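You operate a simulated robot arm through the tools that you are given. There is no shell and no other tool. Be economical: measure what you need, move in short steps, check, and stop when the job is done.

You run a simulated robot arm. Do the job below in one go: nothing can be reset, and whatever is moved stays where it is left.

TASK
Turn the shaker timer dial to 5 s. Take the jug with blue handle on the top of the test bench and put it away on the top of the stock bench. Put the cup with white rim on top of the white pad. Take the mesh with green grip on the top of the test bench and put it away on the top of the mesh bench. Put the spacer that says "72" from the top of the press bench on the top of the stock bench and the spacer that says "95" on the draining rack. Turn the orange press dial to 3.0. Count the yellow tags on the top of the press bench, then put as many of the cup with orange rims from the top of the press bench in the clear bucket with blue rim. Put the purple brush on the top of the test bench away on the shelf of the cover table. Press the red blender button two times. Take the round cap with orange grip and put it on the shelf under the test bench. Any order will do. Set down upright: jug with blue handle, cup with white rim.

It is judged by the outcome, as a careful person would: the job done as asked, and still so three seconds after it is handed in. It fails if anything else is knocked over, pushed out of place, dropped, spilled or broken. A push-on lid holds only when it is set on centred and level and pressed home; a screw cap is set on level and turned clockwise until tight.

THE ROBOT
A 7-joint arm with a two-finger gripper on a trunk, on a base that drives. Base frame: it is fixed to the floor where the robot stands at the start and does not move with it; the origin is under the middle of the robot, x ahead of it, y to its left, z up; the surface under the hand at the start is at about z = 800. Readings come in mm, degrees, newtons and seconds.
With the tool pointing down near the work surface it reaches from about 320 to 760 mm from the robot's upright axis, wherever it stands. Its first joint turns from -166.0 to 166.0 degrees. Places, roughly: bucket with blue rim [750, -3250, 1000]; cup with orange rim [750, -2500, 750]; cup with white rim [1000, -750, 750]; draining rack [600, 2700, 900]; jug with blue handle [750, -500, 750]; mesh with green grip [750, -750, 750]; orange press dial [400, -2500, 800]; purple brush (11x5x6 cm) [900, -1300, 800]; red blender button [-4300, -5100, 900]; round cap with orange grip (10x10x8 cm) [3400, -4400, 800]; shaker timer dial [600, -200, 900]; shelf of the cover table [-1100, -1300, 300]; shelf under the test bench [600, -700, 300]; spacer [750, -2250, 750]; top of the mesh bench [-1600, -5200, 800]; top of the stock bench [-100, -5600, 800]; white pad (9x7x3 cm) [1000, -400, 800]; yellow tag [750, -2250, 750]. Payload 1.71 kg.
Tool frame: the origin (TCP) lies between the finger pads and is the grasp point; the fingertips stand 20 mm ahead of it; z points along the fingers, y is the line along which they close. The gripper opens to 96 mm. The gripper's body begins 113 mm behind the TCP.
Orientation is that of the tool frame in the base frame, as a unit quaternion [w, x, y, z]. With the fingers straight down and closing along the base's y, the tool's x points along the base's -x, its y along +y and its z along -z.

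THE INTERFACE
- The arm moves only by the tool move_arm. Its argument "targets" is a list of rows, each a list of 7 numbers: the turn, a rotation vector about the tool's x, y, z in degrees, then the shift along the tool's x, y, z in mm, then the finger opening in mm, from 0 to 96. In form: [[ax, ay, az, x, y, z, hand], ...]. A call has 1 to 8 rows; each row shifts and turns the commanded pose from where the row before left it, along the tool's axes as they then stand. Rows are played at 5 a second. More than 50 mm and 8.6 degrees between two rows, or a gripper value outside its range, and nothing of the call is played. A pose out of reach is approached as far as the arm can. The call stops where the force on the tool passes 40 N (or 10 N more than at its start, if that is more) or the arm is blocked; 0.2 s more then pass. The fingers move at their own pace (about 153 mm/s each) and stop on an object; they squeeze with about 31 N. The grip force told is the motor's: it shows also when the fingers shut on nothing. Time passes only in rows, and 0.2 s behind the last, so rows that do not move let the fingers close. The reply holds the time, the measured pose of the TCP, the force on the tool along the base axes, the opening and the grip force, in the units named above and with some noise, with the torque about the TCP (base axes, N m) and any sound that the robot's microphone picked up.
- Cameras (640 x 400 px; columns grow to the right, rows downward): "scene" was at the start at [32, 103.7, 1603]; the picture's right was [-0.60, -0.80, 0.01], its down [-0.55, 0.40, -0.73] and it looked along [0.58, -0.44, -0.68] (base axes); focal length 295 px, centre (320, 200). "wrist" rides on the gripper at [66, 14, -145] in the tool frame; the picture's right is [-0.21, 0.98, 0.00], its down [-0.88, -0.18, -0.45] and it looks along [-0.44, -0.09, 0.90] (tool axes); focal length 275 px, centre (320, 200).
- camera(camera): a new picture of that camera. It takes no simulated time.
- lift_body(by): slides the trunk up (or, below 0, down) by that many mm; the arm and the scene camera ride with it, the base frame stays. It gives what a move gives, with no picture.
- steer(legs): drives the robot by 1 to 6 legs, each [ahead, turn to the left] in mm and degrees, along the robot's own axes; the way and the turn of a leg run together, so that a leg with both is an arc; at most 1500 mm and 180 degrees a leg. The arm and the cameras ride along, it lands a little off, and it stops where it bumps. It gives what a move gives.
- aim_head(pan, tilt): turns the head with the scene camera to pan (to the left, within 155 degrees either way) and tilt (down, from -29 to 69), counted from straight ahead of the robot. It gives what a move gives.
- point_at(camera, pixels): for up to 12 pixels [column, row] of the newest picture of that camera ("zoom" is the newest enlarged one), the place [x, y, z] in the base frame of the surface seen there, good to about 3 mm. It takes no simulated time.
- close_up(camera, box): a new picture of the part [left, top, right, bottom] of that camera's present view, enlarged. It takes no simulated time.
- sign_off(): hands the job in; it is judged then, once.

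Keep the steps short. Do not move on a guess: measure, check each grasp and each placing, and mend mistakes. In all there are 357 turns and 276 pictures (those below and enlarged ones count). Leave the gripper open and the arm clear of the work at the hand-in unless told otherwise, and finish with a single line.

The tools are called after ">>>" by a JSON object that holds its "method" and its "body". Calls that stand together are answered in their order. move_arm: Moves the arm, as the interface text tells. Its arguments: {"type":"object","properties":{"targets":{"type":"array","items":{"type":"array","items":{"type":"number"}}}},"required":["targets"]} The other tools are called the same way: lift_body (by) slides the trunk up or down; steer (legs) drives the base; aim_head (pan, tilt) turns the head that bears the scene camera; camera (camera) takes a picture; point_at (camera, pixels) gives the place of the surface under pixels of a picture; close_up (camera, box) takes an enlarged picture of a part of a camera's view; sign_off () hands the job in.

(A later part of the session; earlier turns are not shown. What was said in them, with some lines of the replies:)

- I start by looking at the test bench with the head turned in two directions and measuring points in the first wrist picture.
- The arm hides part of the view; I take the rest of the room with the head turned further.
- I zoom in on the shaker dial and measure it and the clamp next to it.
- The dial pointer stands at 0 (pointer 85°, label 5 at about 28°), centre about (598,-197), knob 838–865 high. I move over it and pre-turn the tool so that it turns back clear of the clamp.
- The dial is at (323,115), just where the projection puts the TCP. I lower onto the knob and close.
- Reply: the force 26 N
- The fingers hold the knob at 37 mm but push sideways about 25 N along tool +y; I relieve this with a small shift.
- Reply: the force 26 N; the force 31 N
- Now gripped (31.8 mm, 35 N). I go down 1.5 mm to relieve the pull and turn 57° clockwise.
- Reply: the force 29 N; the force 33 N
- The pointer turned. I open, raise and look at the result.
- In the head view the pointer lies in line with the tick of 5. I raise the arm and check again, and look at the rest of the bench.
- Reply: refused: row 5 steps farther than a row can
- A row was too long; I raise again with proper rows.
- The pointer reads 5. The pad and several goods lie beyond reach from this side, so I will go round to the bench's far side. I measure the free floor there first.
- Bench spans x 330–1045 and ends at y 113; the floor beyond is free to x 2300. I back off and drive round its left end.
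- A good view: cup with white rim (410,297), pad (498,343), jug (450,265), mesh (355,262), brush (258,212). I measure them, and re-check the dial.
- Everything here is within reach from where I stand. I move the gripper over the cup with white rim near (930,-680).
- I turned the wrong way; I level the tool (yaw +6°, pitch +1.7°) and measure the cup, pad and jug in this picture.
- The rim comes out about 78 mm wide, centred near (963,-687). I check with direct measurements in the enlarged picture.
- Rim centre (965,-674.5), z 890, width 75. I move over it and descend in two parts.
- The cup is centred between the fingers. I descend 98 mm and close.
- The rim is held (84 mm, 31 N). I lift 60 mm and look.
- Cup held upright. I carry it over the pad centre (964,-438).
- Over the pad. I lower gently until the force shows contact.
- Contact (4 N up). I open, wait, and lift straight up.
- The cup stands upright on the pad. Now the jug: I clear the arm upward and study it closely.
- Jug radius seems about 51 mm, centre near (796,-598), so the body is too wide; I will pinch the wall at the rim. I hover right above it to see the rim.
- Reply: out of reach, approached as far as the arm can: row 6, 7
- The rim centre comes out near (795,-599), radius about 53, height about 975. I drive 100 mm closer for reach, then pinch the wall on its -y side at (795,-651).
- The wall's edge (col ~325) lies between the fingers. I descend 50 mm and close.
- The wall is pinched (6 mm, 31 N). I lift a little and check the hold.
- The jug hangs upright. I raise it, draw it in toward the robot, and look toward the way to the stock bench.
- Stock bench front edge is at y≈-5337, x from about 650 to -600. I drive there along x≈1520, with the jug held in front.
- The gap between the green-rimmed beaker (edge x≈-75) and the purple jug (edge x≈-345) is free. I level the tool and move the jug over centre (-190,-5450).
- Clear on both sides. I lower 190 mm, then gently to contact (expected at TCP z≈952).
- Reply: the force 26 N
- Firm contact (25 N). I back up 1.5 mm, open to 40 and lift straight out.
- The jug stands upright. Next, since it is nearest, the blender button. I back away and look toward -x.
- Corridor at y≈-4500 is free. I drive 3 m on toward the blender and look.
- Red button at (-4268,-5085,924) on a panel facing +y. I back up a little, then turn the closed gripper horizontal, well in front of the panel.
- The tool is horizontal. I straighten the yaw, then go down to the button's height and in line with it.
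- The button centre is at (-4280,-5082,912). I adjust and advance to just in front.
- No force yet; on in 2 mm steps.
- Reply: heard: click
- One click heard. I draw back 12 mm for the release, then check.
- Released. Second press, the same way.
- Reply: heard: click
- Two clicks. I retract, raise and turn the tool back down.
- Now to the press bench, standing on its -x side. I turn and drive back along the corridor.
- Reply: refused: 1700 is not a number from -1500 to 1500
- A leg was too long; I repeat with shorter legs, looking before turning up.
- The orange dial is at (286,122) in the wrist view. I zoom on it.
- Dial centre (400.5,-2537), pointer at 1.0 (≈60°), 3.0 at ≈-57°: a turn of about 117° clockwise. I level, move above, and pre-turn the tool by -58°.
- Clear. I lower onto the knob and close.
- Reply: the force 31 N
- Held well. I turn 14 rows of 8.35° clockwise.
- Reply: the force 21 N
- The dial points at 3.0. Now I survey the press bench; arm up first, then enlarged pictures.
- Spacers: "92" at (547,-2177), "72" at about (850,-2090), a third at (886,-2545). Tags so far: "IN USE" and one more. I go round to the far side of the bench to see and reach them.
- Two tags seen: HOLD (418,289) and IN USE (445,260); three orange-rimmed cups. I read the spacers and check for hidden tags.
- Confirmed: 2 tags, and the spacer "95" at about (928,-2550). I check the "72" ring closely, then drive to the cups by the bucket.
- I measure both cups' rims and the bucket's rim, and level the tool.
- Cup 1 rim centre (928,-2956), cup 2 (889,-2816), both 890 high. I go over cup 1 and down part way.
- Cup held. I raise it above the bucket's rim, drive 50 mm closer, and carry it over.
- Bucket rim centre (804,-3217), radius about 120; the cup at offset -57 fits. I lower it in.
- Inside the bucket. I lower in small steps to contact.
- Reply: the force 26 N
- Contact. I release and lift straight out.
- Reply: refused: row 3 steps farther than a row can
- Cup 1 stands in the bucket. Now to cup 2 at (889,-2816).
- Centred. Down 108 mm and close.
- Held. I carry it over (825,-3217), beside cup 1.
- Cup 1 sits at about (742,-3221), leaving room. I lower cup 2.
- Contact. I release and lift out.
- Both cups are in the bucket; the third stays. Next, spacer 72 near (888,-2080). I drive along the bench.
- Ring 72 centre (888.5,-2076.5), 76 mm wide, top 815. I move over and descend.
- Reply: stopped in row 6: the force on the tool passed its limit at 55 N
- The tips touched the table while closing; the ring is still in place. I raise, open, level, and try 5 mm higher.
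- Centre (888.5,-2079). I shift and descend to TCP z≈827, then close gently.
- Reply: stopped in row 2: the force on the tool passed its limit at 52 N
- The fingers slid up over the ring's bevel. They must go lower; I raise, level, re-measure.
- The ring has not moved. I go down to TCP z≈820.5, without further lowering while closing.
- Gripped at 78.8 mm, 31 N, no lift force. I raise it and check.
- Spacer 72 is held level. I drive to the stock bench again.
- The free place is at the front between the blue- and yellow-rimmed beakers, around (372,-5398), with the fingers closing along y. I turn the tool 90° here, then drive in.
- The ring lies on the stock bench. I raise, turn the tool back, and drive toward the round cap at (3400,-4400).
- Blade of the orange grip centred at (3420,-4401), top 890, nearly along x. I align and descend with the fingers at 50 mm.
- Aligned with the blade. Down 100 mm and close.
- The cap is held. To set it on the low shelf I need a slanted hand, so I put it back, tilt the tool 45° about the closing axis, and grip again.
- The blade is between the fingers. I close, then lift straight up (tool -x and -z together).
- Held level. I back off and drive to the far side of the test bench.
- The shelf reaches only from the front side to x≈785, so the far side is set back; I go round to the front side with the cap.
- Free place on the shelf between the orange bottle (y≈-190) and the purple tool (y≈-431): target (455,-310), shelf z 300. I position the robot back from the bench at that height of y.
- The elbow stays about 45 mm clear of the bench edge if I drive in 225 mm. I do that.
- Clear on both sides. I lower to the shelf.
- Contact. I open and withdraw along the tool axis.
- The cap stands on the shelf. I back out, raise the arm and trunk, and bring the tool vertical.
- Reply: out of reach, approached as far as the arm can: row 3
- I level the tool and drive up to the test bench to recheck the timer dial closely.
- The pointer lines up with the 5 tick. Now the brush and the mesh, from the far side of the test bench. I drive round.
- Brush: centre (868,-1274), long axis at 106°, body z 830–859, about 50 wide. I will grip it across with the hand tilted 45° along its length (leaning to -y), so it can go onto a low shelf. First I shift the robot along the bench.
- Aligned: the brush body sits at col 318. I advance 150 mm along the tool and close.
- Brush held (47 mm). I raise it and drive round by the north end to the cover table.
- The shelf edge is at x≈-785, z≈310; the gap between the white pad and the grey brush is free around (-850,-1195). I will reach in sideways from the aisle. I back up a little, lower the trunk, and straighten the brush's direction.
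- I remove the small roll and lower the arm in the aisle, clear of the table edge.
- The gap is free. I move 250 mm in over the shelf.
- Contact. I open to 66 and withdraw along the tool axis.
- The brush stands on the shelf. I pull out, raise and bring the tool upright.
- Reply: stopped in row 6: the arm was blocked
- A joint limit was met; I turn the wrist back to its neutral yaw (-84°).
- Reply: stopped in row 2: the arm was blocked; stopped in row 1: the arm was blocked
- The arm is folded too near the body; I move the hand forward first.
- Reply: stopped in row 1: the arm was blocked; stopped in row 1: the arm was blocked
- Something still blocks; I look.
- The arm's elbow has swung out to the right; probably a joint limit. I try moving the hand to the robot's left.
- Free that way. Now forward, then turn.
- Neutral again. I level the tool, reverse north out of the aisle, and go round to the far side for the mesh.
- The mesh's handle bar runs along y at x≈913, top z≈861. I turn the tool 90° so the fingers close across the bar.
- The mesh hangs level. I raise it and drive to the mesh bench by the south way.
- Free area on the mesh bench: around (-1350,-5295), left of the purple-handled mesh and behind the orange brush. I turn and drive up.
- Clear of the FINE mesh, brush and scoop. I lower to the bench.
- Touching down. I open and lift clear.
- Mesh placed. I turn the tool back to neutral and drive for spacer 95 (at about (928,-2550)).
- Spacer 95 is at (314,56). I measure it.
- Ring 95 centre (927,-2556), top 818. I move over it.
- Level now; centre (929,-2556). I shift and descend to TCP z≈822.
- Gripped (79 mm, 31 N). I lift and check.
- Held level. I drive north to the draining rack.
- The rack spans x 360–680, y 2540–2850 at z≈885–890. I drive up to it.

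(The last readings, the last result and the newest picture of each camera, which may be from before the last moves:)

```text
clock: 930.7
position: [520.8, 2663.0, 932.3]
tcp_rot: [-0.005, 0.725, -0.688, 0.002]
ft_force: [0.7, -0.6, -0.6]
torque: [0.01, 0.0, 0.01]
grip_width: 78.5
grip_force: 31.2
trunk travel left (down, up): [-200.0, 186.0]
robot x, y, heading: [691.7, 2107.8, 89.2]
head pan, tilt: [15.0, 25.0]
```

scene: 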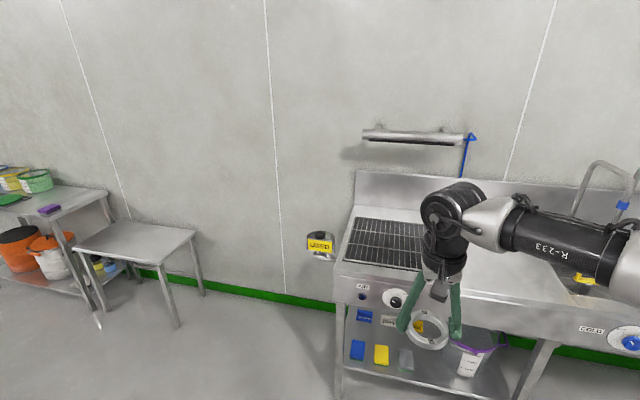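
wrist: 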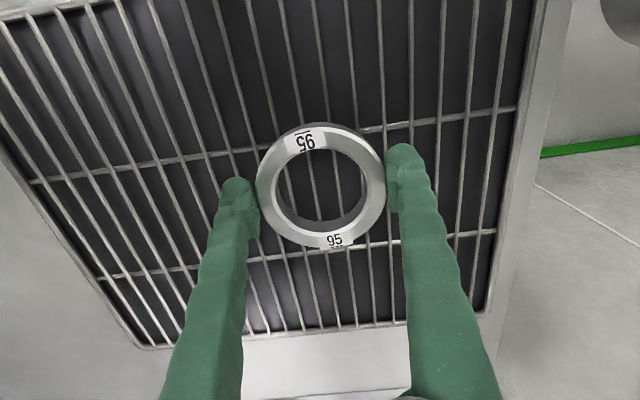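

Bars at about z 890. I lower to about TCP 912 and feel for contact.

>>> {"method": "move_arm", "body": {"targets": [[0, 0, 0, 0, 0, 10, 70], [0, 0, 0, 0, 0, 6, 70], [0, 0, 0, 0, 0, 2, 70], [0, 0, 0, 0, 0, 1.5, 70], [0, 0, 0, 0, 0, 0, 70]]}}

```text
clock: 931.9
position: [521.6, 2663.6, 913.4]
tcp_rot: [-0.005, 0.726, -0.687, 0.001]
ft_force: [-0.3, 2.4, 20.2]
torque: [-0.55, 0.27, -0.04]
grip_width: 79.0
grip_force: 31.2
trunk travel left (down, up): [-200.0, 186.0]
robot x, y, heading: [694.0, 2105.3, 89.2]
head pan, tilt: [15.0, 25.0]
```

Contact (20 N). I open and lift.

>>> {"method": "move_arm", "body": {"targets": [[0, 0, 0, 0, 0, -0.5, 82], [0, 0, 0, 0, 0, 0, 92], [0, 0, 0, 0, 0, 0, 94], [0, 0, 0, 0, 0, -25, 94], [0, 0, 0, 0, 0, -48, 94], [0, 0, 0, 0, 0, -48, 94], [0, 0, 0, 0, 0, -48, 94], [0, 0, 0, 0, 0, -48, 94]]}}

>>> {"method": "camera", "body": {"camera": "wrist"}}

```text
clock: 933.7
position: [517.4, 2659.9, 1130.4]
tcp_rot: [-0.005, 0.726, -0.688, 0.003]
ft_force: [-1.1, -0.1, 0.4]
torque: [0.01, 0.0, 0.02]
grip_width: 93.9
grip_force: 0.1
trunk travel left (down, up): [-200.0, 186.0]
robot x, y, heading: [689.1, 2103.0, 88.9]
head pan, tilt: [15.0, 25.0]
```

```text
95 pictures are left
```

wrist: 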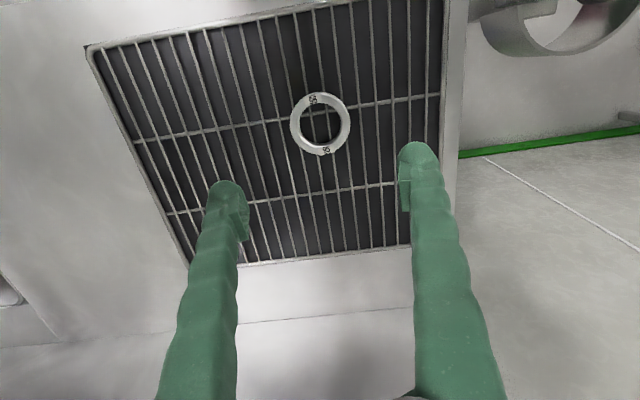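

The spacer rests on the rack. All parts are done; I back clear of the work.

>>> {"method": "steer", "body": {"legs": [[-350, 0]]}}

>>> {"method": "camera", "body": {"camera": "scene"}}

```text
clock: 936.1
position: [513.5, 2313.3, 1130.5]
tcp_rot: [-0.005, 0.724, -0.689, 0.001]
ft_force: [-0.7, 0.1, 0.3]
torque: [0.08, -0.01, -0.01]
grip_width: 94.3
grip_force: 0.1
trunk travel left (down, up): [-200.0, 186.0]
robot x, y, heading: [683.4, 1755.6, 88.8]
head pan, tilt: [15.0, 25.0]
```

```text
94 pictures are left
```

scene: 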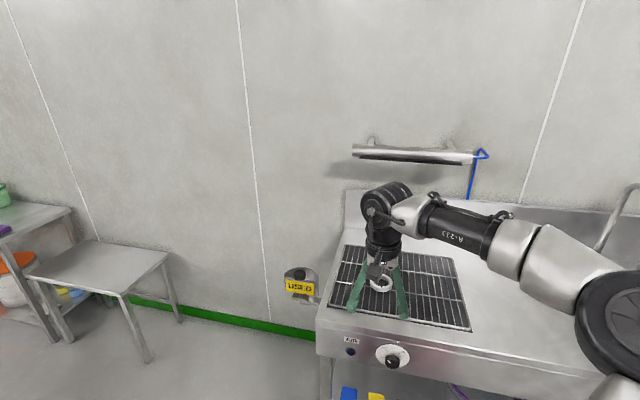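

The ring lies on the rack, and the arm is clear with the gripper open. I hand in.

>>> {"method": "sign_off", "body": {}}

```text
The job is handed in.
```

All the tasks are done and the job is handed in: I counted 2 yellow tags and put 2 orange-rimmed cups in the bucket, and the gripper is open and clear of the work.
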